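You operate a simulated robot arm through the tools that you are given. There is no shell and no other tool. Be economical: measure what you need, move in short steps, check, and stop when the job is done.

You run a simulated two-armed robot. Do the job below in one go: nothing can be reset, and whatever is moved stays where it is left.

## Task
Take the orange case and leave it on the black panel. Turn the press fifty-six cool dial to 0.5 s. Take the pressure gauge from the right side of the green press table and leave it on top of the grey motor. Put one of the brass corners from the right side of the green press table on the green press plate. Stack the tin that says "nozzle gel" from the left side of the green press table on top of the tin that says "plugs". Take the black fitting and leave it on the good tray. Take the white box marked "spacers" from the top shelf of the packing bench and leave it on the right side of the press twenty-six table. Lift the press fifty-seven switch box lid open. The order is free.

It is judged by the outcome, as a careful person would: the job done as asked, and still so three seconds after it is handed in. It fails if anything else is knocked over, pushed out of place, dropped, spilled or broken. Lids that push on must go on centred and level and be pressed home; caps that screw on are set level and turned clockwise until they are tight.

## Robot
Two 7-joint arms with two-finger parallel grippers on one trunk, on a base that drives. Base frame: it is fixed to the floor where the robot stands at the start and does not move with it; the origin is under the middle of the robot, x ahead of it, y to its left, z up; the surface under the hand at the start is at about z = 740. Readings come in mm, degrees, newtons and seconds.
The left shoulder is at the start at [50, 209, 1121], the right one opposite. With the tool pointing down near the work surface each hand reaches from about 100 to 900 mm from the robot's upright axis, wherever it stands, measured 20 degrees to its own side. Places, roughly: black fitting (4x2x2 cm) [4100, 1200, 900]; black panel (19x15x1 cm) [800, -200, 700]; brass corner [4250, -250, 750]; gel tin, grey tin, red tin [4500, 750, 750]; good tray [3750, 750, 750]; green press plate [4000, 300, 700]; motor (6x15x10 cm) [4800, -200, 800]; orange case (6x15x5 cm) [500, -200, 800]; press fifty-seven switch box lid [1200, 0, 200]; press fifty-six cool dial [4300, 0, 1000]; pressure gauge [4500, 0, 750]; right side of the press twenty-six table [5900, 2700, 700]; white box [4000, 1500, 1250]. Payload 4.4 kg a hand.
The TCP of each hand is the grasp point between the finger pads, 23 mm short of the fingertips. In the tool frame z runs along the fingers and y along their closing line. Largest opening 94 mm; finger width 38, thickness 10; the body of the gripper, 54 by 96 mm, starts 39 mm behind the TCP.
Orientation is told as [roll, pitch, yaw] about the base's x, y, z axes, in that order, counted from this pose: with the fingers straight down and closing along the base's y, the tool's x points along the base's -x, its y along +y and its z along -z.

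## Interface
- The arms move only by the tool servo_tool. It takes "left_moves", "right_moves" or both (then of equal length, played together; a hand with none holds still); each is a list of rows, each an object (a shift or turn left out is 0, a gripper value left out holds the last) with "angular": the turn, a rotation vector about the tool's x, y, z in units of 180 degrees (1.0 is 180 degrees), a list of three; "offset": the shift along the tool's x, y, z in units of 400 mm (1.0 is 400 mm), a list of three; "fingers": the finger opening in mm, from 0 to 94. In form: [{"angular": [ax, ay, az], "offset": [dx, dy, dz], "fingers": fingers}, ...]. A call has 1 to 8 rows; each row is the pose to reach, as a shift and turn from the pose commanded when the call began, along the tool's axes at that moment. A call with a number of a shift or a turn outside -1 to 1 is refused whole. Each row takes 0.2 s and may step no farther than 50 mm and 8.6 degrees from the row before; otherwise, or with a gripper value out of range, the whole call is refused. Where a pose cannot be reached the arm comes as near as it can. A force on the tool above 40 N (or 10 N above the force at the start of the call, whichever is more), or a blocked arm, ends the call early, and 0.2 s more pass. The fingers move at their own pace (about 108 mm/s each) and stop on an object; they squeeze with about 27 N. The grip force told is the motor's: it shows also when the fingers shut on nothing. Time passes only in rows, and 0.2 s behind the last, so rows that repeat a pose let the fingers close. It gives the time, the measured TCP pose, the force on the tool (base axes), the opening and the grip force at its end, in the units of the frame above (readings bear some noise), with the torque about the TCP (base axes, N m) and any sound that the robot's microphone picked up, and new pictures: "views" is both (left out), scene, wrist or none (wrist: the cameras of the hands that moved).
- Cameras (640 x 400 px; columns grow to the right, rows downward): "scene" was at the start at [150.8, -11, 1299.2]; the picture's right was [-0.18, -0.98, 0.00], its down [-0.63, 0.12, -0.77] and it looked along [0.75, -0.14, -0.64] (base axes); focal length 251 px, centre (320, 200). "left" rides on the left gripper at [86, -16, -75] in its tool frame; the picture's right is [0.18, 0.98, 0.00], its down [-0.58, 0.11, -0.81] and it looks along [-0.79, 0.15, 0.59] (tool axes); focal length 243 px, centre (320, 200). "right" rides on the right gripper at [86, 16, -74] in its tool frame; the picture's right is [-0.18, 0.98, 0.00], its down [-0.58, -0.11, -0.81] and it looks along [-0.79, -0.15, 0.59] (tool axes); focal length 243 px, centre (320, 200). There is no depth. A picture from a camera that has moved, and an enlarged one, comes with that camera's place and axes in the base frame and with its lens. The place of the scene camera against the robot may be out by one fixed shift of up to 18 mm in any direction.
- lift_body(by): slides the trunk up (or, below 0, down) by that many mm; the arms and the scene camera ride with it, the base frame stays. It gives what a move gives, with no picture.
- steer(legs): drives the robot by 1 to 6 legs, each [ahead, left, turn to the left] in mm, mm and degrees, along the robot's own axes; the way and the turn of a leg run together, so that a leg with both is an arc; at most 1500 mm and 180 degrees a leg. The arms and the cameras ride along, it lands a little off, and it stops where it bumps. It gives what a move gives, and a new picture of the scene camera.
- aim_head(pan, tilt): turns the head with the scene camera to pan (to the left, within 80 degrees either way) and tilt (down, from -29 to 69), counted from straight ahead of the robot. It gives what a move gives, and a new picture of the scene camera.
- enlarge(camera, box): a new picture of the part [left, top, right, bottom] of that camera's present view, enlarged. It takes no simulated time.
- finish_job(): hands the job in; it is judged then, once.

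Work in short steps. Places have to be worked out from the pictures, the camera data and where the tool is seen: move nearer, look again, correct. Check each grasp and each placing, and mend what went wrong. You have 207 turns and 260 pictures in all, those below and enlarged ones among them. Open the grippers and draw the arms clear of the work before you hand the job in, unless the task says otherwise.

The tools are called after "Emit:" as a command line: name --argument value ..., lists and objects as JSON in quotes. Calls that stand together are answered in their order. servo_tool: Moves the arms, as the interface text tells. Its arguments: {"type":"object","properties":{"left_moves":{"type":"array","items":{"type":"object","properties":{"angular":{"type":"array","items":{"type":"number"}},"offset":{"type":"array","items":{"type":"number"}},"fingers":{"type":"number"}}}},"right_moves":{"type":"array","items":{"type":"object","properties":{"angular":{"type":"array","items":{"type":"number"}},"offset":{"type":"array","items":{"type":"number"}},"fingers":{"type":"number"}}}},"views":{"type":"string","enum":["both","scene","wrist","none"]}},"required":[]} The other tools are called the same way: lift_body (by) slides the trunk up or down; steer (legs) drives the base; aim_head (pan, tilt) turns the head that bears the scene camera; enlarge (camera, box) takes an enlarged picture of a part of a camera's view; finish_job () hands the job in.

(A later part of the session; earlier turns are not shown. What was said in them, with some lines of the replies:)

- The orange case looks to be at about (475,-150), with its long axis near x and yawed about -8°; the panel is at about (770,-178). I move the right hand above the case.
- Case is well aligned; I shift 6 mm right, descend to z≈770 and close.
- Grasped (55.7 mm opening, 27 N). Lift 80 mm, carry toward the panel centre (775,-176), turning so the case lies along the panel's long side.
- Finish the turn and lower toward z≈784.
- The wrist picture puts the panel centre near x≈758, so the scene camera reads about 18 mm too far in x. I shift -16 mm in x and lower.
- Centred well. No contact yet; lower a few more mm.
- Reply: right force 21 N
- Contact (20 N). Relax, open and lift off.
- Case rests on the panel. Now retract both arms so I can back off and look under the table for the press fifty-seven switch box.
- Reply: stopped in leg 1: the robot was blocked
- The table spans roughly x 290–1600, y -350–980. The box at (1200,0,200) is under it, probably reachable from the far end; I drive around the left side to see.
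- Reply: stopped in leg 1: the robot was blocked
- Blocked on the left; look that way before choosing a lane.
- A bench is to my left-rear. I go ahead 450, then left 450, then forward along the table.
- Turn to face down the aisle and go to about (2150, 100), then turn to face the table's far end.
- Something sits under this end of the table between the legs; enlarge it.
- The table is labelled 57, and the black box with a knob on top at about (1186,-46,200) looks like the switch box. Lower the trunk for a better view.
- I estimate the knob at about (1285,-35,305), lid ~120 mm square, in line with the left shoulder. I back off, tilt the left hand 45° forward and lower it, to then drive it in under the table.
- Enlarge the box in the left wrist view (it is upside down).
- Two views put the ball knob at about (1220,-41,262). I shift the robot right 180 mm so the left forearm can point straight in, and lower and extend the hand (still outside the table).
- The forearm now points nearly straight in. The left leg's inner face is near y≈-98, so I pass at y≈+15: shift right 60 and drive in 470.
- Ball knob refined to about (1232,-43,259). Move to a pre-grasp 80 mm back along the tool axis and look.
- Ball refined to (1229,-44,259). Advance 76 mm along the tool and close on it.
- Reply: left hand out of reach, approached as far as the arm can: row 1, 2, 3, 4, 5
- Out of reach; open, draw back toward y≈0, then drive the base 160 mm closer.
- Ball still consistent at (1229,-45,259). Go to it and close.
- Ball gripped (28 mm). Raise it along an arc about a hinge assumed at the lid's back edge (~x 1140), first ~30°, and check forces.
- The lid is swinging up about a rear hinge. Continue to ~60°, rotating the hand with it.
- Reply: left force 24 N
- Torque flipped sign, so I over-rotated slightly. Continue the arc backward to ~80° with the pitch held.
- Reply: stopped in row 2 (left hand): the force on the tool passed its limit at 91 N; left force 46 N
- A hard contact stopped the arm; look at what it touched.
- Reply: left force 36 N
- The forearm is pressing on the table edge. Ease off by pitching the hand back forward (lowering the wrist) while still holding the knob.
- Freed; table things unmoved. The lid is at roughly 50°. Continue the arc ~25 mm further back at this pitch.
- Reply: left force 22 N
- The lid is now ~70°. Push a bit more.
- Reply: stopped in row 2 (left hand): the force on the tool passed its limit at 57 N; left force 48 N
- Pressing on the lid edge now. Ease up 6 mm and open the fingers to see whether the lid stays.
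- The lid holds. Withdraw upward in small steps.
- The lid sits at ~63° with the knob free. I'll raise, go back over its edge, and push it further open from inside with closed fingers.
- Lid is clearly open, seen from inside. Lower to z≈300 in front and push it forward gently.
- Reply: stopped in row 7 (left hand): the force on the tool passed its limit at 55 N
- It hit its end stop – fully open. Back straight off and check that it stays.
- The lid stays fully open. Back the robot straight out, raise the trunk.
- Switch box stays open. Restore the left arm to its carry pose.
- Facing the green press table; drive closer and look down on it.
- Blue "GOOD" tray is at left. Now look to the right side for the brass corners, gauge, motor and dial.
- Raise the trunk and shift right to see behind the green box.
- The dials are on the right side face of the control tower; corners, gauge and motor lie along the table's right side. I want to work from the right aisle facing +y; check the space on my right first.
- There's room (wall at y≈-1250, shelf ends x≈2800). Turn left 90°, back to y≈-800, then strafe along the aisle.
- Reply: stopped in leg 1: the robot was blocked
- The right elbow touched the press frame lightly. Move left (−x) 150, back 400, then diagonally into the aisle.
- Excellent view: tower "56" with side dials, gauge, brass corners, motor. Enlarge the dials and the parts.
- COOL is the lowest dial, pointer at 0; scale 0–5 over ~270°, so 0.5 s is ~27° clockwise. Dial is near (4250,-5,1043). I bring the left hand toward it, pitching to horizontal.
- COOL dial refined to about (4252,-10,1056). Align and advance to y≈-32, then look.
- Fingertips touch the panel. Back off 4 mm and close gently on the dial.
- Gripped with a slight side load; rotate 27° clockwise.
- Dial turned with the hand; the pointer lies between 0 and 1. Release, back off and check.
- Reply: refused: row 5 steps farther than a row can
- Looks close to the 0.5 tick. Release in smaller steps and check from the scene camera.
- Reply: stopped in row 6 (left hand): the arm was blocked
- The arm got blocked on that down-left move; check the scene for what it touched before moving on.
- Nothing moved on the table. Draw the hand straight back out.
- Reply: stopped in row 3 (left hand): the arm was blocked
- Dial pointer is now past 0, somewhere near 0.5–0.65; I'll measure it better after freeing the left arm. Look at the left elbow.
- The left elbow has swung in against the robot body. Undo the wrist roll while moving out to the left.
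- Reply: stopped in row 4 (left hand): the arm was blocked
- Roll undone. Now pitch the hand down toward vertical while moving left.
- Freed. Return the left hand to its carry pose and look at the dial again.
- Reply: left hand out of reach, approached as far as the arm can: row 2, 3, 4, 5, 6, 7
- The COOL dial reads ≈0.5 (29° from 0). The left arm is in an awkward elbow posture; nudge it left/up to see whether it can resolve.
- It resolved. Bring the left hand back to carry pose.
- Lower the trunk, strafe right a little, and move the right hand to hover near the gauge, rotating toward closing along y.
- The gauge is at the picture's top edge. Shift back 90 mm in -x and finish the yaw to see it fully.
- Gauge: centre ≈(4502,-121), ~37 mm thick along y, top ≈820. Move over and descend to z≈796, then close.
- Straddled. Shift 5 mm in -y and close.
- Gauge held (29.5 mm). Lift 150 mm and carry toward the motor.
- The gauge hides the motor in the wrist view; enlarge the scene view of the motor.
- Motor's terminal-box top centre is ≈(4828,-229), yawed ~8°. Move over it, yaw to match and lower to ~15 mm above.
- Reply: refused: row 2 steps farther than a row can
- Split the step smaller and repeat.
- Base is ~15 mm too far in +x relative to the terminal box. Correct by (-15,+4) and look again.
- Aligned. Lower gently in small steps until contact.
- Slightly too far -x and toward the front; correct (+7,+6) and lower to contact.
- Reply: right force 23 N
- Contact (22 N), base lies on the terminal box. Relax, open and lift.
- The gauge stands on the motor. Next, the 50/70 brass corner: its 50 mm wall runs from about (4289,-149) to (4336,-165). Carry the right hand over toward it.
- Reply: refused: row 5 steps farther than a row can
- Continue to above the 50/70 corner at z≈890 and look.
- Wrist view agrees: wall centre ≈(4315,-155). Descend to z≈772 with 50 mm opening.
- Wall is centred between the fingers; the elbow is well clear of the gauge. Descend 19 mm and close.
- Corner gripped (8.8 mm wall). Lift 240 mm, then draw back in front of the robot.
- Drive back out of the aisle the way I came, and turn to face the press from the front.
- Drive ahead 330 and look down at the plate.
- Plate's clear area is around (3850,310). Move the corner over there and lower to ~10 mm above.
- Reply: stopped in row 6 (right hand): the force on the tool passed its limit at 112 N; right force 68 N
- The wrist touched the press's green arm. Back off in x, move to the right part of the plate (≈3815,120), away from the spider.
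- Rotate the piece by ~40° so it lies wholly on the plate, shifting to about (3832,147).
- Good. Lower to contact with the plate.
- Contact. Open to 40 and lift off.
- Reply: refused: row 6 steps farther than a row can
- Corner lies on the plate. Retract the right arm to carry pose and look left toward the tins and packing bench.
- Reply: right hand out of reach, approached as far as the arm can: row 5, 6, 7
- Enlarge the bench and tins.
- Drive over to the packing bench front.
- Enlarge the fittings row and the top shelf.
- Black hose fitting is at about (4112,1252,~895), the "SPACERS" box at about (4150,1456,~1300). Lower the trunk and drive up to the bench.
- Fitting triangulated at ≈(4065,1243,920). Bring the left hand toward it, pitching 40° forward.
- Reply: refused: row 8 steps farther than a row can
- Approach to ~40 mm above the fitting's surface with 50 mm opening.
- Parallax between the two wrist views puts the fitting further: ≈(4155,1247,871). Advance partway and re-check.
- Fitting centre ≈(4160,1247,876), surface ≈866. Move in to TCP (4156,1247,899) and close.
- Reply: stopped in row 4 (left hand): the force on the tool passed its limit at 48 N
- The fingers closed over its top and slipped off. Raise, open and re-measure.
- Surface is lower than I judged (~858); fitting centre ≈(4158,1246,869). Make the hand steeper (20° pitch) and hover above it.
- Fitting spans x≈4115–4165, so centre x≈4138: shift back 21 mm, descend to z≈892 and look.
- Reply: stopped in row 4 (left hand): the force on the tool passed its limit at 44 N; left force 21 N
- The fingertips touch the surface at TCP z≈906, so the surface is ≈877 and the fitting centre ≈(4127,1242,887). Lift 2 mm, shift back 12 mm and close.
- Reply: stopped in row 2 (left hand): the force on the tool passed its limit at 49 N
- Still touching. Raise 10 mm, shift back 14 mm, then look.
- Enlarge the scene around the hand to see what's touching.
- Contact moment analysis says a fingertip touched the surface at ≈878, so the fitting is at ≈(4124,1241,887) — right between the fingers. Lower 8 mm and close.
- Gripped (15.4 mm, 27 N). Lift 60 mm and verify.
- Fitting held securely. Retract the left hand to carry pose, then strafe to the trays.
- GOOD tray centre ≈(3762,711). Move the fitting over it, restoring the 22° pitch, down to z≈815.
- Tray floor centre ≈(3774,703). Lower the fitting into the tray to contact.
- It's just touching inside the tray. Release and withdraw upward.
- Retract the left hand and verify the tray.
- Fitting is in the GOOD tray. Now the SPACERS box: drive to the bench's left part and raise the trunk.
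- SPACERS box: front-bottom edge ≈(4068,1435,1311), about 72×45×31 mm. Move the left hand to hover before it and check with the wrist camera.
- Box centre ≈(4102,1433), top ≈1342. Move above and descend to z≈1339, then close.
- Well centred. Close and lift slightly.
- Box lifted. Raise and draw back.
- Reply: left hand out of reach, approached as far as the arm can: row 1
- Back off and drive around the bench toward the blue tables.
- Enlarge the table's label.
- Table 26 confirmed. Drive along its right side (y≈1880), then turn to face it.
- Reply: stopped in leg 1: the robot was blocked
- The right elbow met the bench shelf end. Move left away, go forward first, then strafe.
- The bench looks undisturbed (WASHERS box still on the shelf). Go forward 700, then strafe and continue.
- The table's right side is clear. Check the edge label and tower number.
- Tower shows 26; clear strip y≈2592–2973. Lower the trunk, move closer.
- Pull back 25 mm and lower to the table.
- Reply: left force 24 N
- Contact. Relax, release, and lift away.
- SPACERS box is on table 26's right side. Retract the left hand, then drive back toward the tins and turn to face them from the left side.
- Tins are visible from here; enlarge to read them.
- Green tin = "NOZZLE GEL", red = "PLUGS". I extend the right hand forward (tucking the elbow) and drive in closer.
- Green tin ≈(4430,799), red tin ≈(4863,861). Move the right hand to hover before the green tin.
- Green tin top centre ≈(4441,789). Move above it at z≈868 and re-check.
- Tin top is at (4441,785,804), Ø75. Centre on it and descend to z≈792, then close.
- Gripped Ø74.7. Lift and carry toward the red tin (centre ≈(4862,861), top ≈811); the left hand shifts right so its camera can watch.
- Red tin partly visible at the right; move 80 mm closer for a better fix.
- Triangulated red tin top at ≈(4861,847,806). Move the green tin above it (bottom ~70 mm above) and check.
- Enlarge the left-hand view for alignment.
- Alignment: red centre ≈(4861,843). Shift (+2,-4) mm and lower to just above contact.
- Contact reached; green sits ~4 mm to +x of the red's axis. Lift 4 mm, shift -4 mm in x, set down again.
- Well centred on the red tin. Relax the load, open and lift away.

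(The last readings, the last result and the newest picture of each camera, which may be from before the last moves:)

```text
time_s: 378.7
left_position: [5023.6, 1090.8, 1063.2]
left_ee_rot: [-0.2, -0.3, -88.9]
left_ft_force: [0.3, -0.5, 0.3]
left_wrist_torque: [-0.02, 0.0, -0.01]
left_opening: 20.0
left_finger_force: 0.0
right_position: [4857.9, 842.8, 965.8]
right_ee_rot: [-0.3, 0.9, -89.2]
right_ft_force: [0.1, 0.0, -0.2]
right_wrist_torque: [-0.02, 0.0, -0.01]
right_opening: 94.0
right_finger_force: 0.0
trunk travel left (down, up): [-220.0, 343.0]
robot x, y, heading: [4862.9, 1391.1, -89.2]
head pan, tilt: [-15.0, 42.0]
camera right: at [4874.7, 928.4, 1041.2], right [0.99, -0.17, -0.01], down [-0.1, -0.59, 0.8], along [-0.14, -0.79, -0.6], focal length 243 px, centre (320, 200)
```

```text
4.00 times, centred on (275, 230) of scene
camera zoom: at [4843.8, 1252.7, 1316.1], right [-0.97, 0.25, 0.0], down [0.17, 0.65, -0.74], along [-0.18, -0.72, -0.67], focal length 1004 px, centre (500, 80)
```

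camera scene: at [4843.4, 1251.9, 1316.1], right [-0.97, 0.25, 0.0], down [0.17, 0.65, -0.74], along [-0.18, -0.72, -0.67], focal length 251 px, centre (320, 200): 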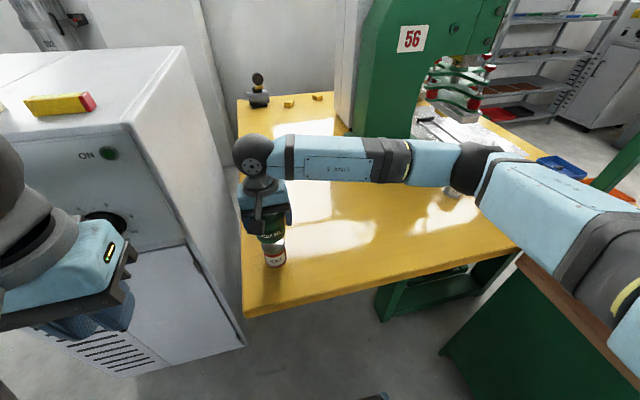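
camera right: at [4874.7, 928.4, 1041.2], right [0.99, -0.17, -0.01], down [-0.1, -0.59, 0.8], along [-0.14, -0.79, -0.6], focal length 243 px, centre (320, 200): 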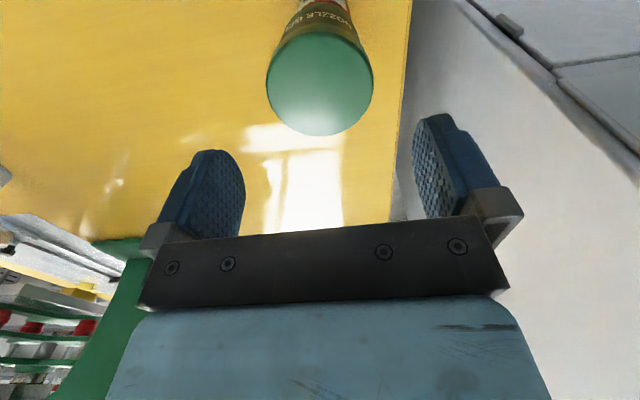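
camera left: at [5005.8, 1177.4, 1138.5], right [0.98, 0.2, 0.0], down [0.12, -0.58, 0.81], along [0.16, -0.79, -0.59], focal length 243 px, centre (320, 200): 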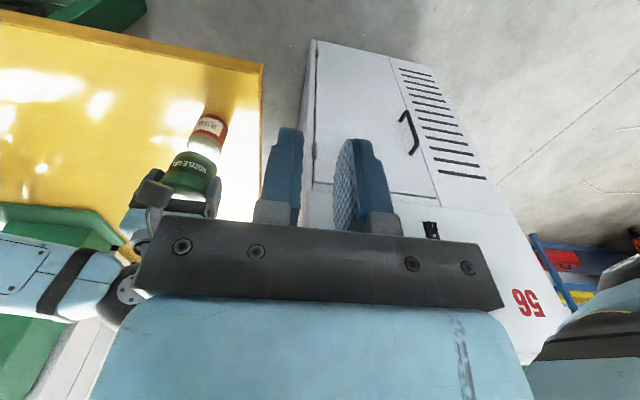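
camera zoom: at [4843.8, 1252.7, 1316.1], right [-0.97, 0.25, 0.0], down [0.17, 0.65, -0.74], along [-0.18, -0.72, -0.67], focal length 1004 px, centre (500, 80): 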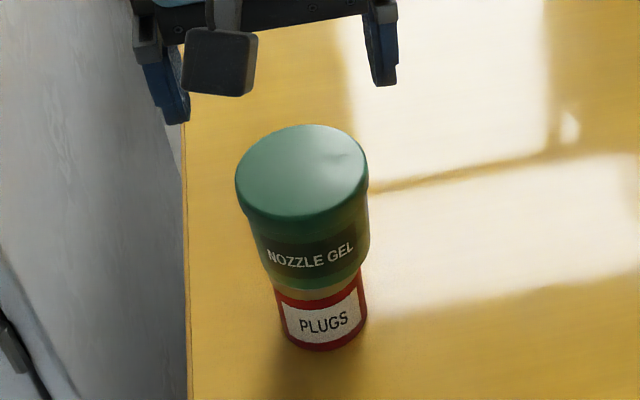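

The NOZZLE GEL tin stands squarely on PLUGS. Raise the right hand and back the robot away, then do a last look.

Emit:
servo_tool --right_moves '[{"offset": [0.05, 0, -0.08], "fingers": 94}, {"offset": [0.1, -0.03, -0.15]}, {"offset": [0.17, -0.08, -0.2]}, {"offset": [0.25, -0.13, -0.24]}]' --left_moves '[{"offset": [0.03, 0, 0], "fingers": 94}, {"offset": [0.06, 0, 0]}, {"offset": [0.06, 0, 0]}, {"offset": [0.06, 0, 0]}]' --views "none"

Emit:
steer --legs '[[-420, 0, 0]]'

Emit:
aim_head --pan -15 --tilt 25

Emit:
enlarge --camera "scene" --box '[200, 100, 640, 300]'

```text
time_s: 379.7
left_position: [5015.4, 1103.3, 1068.6]
left_ee_rot: [-0.1, -0.2, -89.0]
left_ft_force: [-0.4, 0.6, -1.0]
left_wrist_torque: [-0.03, 0.01, 0.03]
left_opening: 94.2
left_finger_force: 0.1
left hand out of reach, approached as far as the arm can: row 1, 2, 3, 4
right_position: [4804.8, 941.3, 1064.1]
right_ee_rot: [-0.2, 0.7, -89.2]
right_ft_force: [0.4, 0.4, 0.4]
right_wrist_torque: [-0.01, 0.02, 0.0]
right_opening: 94.0
right_finger_force: 0.1
trunk travel left (down, up): [-220.0, 343.0]
robot x, y, heading: [4866.4, 1399.2, -89.2]
head pan, tilt: [-15.0, 42.0]
```

```text
time_s: 382.3
left_position: [5010.3, 1522.1, 1068.7]
left_ee_rot: [-0.2, -0.1, -89.1]
left_ft_force: [0.1, -1.1, 0.1]
left_wrist_torque: [0.01, -0.03, -0.01]
left_opening: 94.1
left_finger_force: 0.0
right_position: [4799.5, 1361.5, 1063.9]
right_ee_rot: [-0.2, 0.7, -89.4]
right_ft_force: [1.3, 0.9, 0.4]
right_wrist_torque: [-0.01, 0.02, -0.02]
right_opening: 93.9
right_finger_force: 0.0
trunk travel left (down, up): [-220.0, 343.0]
robot x, y, heading: [4861.6, 1814.3, -89.4]
head pan, tilt: [-15.0, 42.0]
camera scene: at [4838.7, 1672.9, 1316.2], right [-0.97, 0.25, 0.0], down [0.17, 0.65, -0.74], along [-0.19, -0.72, -0.67], focal length 251 px, centre (320, 200)
```

scene: 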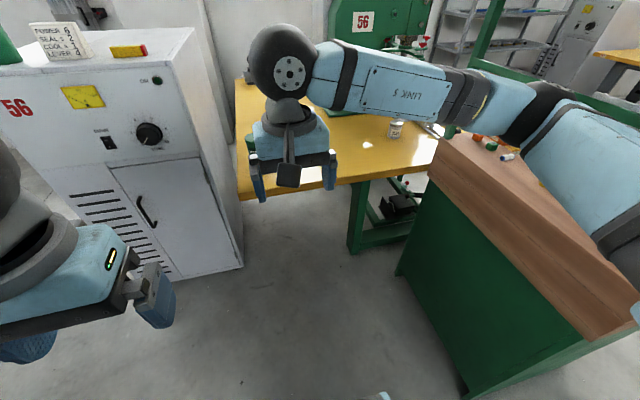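

```text
time_s: 383.1
left_position: [5010.6, 1522.8, 1068.3]
left_ee_rot: [0.0, -0.3, -89.1]
left_ft_force: [-0.3, 0.3, 0.2]
left_wrist_torque: [-0.02, 0.0, 0.01]
left_opening: 93.9
left_finger_force: 0.1
right_position: [4799.4, 1362.2, 1064.6]
right_ee_rot: [-0.2, 0.9, -89.4]
right_ft_force: [-0.5, -0.4, -0.2]
right_wrist_torque: [-0.01, 0.01, 0.02]
right_opening: 93.7
right_finger_force: 0.1
trunk travel left (down, up): [-220.0, 343.0]
robot x, y, heading: [4859.5, 1814.9, -89.5]
head pan, tilt: [-15.0, 25.0]
camera scene: at [4836.6, 1664.2, 1342.3], right [-0.97, 0.25, 0.0], down [0.11, 0.41, -0.91], along [-0.23, -0.88, -0.42], focal length 251 px, centre (320, 200)
```

scene: 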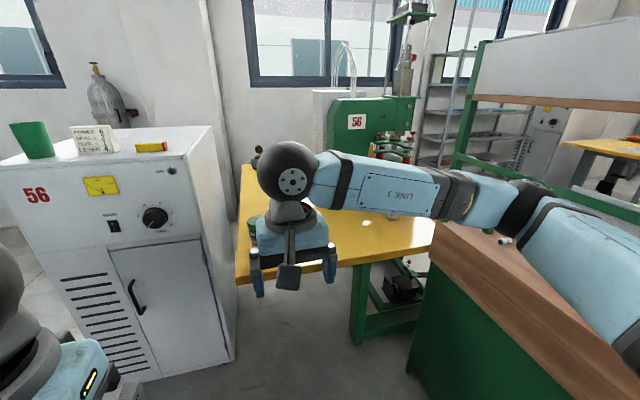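

```text
1.45 times, centred on (420, 200) of scene
camera zoom: at [4836.6, 1664.2, 1342.3], right [-0.97, 0.25, 0.0], down [0.11, 0.41, -0.91], along [-0.23, -0.88, -0.42], focal length 365 px, centre (174, 200)
```

zoom: 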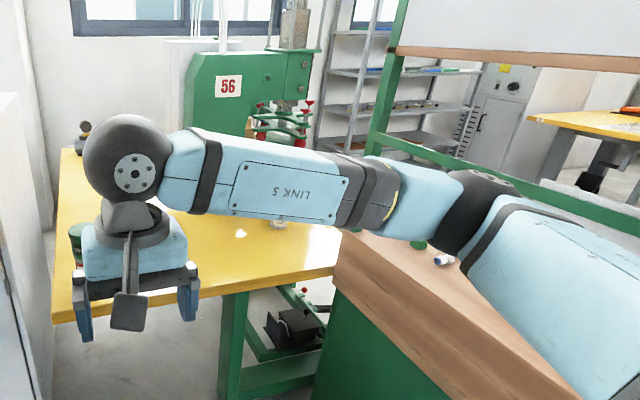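

The right elbow hangs over the bench; strafe away and check the bench items weren't touched.

Emit:
steer --legs '[[-100, 350, 0]]'

Emit:
aim_head --pan -55 --tilt 25

Emit:
enlarge --camera "scene" --box '[60, 60, 400, 300]'

```text
time_s: 386.8
left_position: [5365.9, 1626.6, 1067.8]
left_ee_rot: [-0.1, -0.1, -89.1]
left_ft_force: [-0.7, -0.3, 0.1]
left_wrist_torque: [0.0, 0.01, 0.01]
left_opening: 94.2
left_finger_force: 0.1
right_position: [5155.8, 1464.9, 1064.3]
right_ee_rot: [-0.2, 0.8, -89.4]
right_ft_force: [0.2, 0.1, -0.2]
right_wrist_torque: [0.0, 0.0, 0.01]
right_opening: 93.8
right_finger_force: 0.1
trunk travel left (down, up): [-220.0, 343.0]
robot x, y, heading: [5219.6, 1922.1, -89.6]
head pan, tilt: [-15.0, 25.0]
camera scene: at [5193.3, 1767.9, 1342.4], right [-0.97, 0.25, 0.0], down [0.11, 0.41, -0.91], along [-0.23, -0.88, -0.42], focal length 251 px, centre (320, 200)
```

scene: 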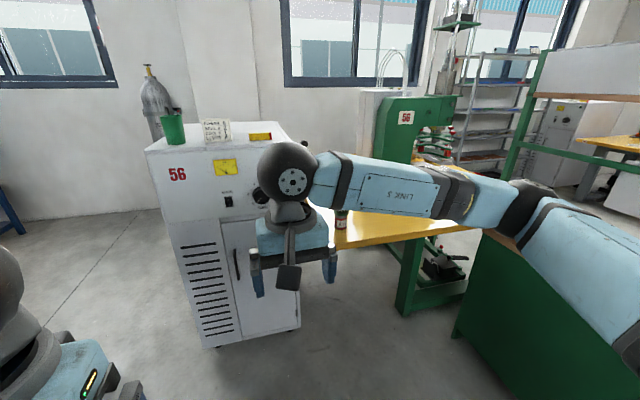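

```text
time_s: 387.9
left_position: [5367.2, 1627.7, 1069.0]
left_ee_rot: [-0.1, -0.3, -89.1]
left_ft_force: [-0.6, -1.0, 0.5]
left_wrist_torque: [-0.02, 0.01, -0.04]
left_opening: 93.9
left_finger_force: 0.1
right_position: [5156.1, 1465.2, 1064.3]
right_ee_rot: [-0.1, 0.7, -89.4]
right_ft_force: [-0.2, -0.5, -0.7]
right_wrist_torque: [-0.02, 0.03, 0.01]
right_opening: 94.0
right_finger_force: 0.0
trunk travel left (down, up): [-220.0, 343.0]
robot x, y, heading: [5212.5, 1916.2, -89.4]
head pan, tilt: [-55.0, 25.0]
camera scene: at [5141.2, 1803.5, 1342.4], right [-0.58, 0.81, 0.0], down [0.34, 0.25, -0.91], along [-0.74, -0.53, -0.42], focal length 251 px, centre (320, 200)
```

scene: 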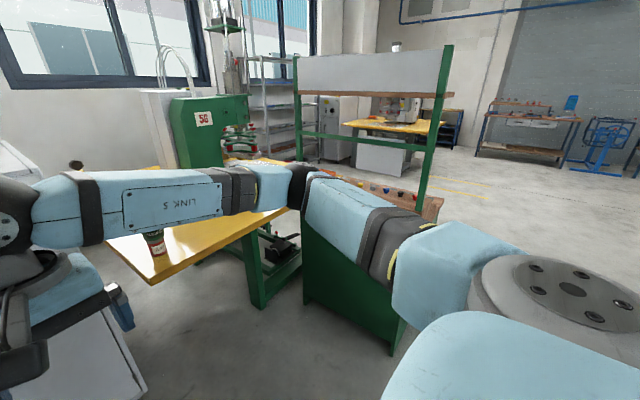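

```text
1.67 times, centred on (230, 180) of scene
camera zoom: at [5141.2, 1803.5, 1342.4], right [-0.58, 0.81, 0.0], down [0.34, 0.25, -0.91], along [-0.74, -0.53, -0.42], focal length 418 px, centre (470, 233)
```

zoom: 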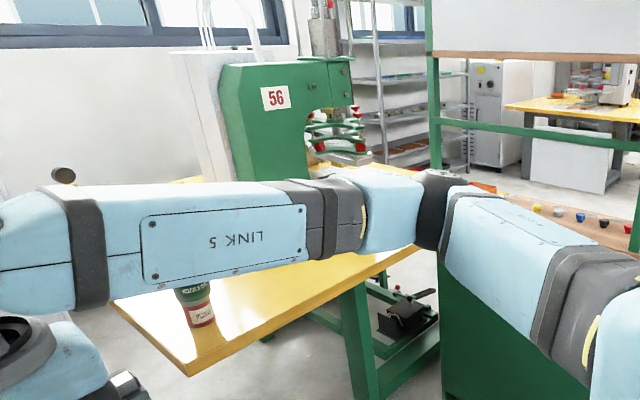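

Stack fine. Turn right to get an unobstructed view of the bench.

Emit:
steer --legs '[[0, 0, -60]]'

Emit:
aim_head --pan 8 --tilt 22

Emit:
enlarge --camera "scene" --box '[180, 60, 480, 260]'

```text
time_s: 390.9
left_position: [5040.0, 1639.2, 1067.1]
left_ee_rot: [-0.1, -0.2, -148.4]
left_ft_force: [0.7, 0.2, 0.4]
left_wrist_torque: [0.01, 0.02, -0.01]
left_opening: 94.0
left_finger_force: 0.1
right_position: [4794.4, 1740.2, 1063.6]
right_ee_rot: [-0.2, 0.7, -148.7]
right_ft_force: [0.0, 0.1, 0.9]
right_wrist_torque: [0.01, -0.06, -0.01]
right_opening: 94.1
right_finger_force: 0.1
trunk travel left (down, up): [-220.0, 343.0]
robot x, y, heading: [5216.0, 1919.7, -148.9]
head pan, tilt: [-55.0, 25.0]
camera scene: at [5073.5, 1926.9, 1342.4], right [0.4, 0.92, 0.0], down [0.39, -0.17, -0.91], along [-0.83, 0.37, -0.42], focal length 251 px, centre (320, 200)
```

scene: 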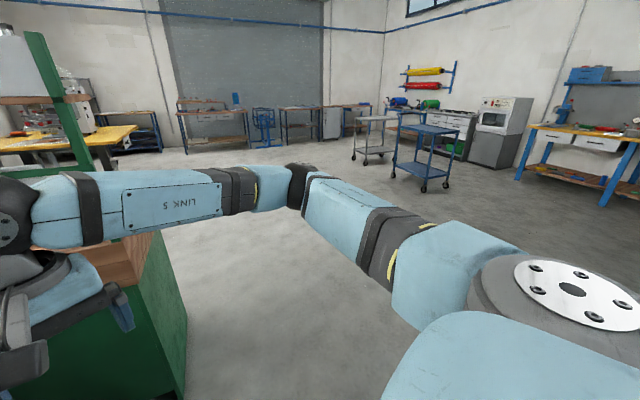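

```text
time_s: 392.2
left_position: [5041.2, 1638.8, 1068.1]
left_ee_rot: [0.0, -0.2, -148.4]
left_ft_force: [0.5, -0.4, 0.0]
left_wrist_torque: [0.03, 0.03, -0.01]
left_opening: 94.0
left_finger_force: 0.0
right_position: [4794.2, 1738.7, 1063.1]
right_ee_rot: [-0.3, 0.8, -148.7]
right_ft_force: [-0.5, -0.5, 1.3]
right_wrist_torque: [-0.01, -0.01, 0.01]
right_opening: 93.8
right_finger_force: 0.1
trunk travel left (down, up): [-220.0, 343.0]
robot x, y, heading: [5216.1, 1921.1, -149.0]
head pan, tilt: [8.0, 22.0]
camera scene: at [5085.9, 1830.9, 1347.2], right [-0.63, 0.78, 0.0], down [0.29, 0.24, -0.93], along [-0.72, -0.59, -0.37], focal length 251 px, centre (320, 200)
```

scene: 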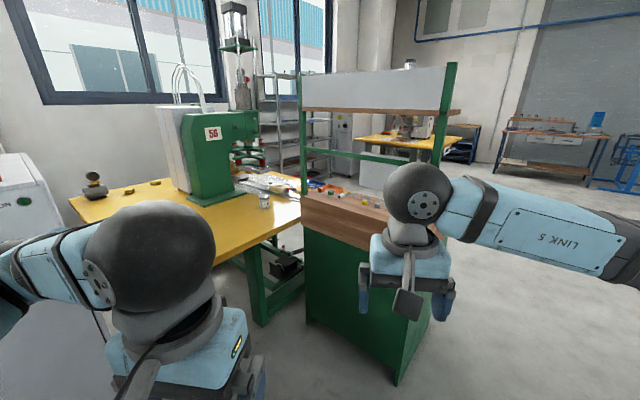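

```text
2.00 times, centred on (330, 160) of scene
camera zoom: at [5085.9, 1830.9, 1347.2], right [-0.63, 0.78, 0.0], down [0.29, 0.24, -0.93], along [-0.72, -0.59, -0.37], focal length 502 px, centre (300, 280)
```

zoom: 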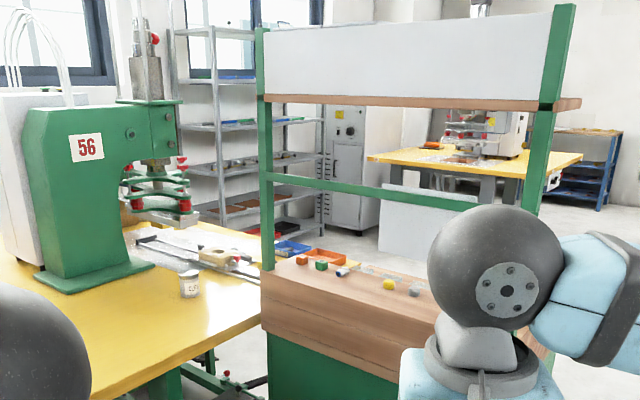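

All the bench items are in place, the gauge is still on the motor, and the grippers are open and clear. I'm handing the job in.

Emit:
finish_job

```text
The job is handed in.
```

I did all eight parts of the job and handed it in.

- **Checked by eye after placing:** the orange case, pressure gauge, brass corner, nozzle gel tin and black fitting, plus the SPACERS box, are where you asked. The switch box lid was standing fully open when I left it.
- **COOL dial:** I turned it 27° for 0.5 s. Measured from the pictures it sits about 29° from zero, so it reads 0.5 to within a few hundredths.
- **Bumps:** I touched the press fifty-seven table edge, the green press arm and the bench shelf end while working. The later pictures show nothing moved. The panel and switch box were not looked at again at the end.
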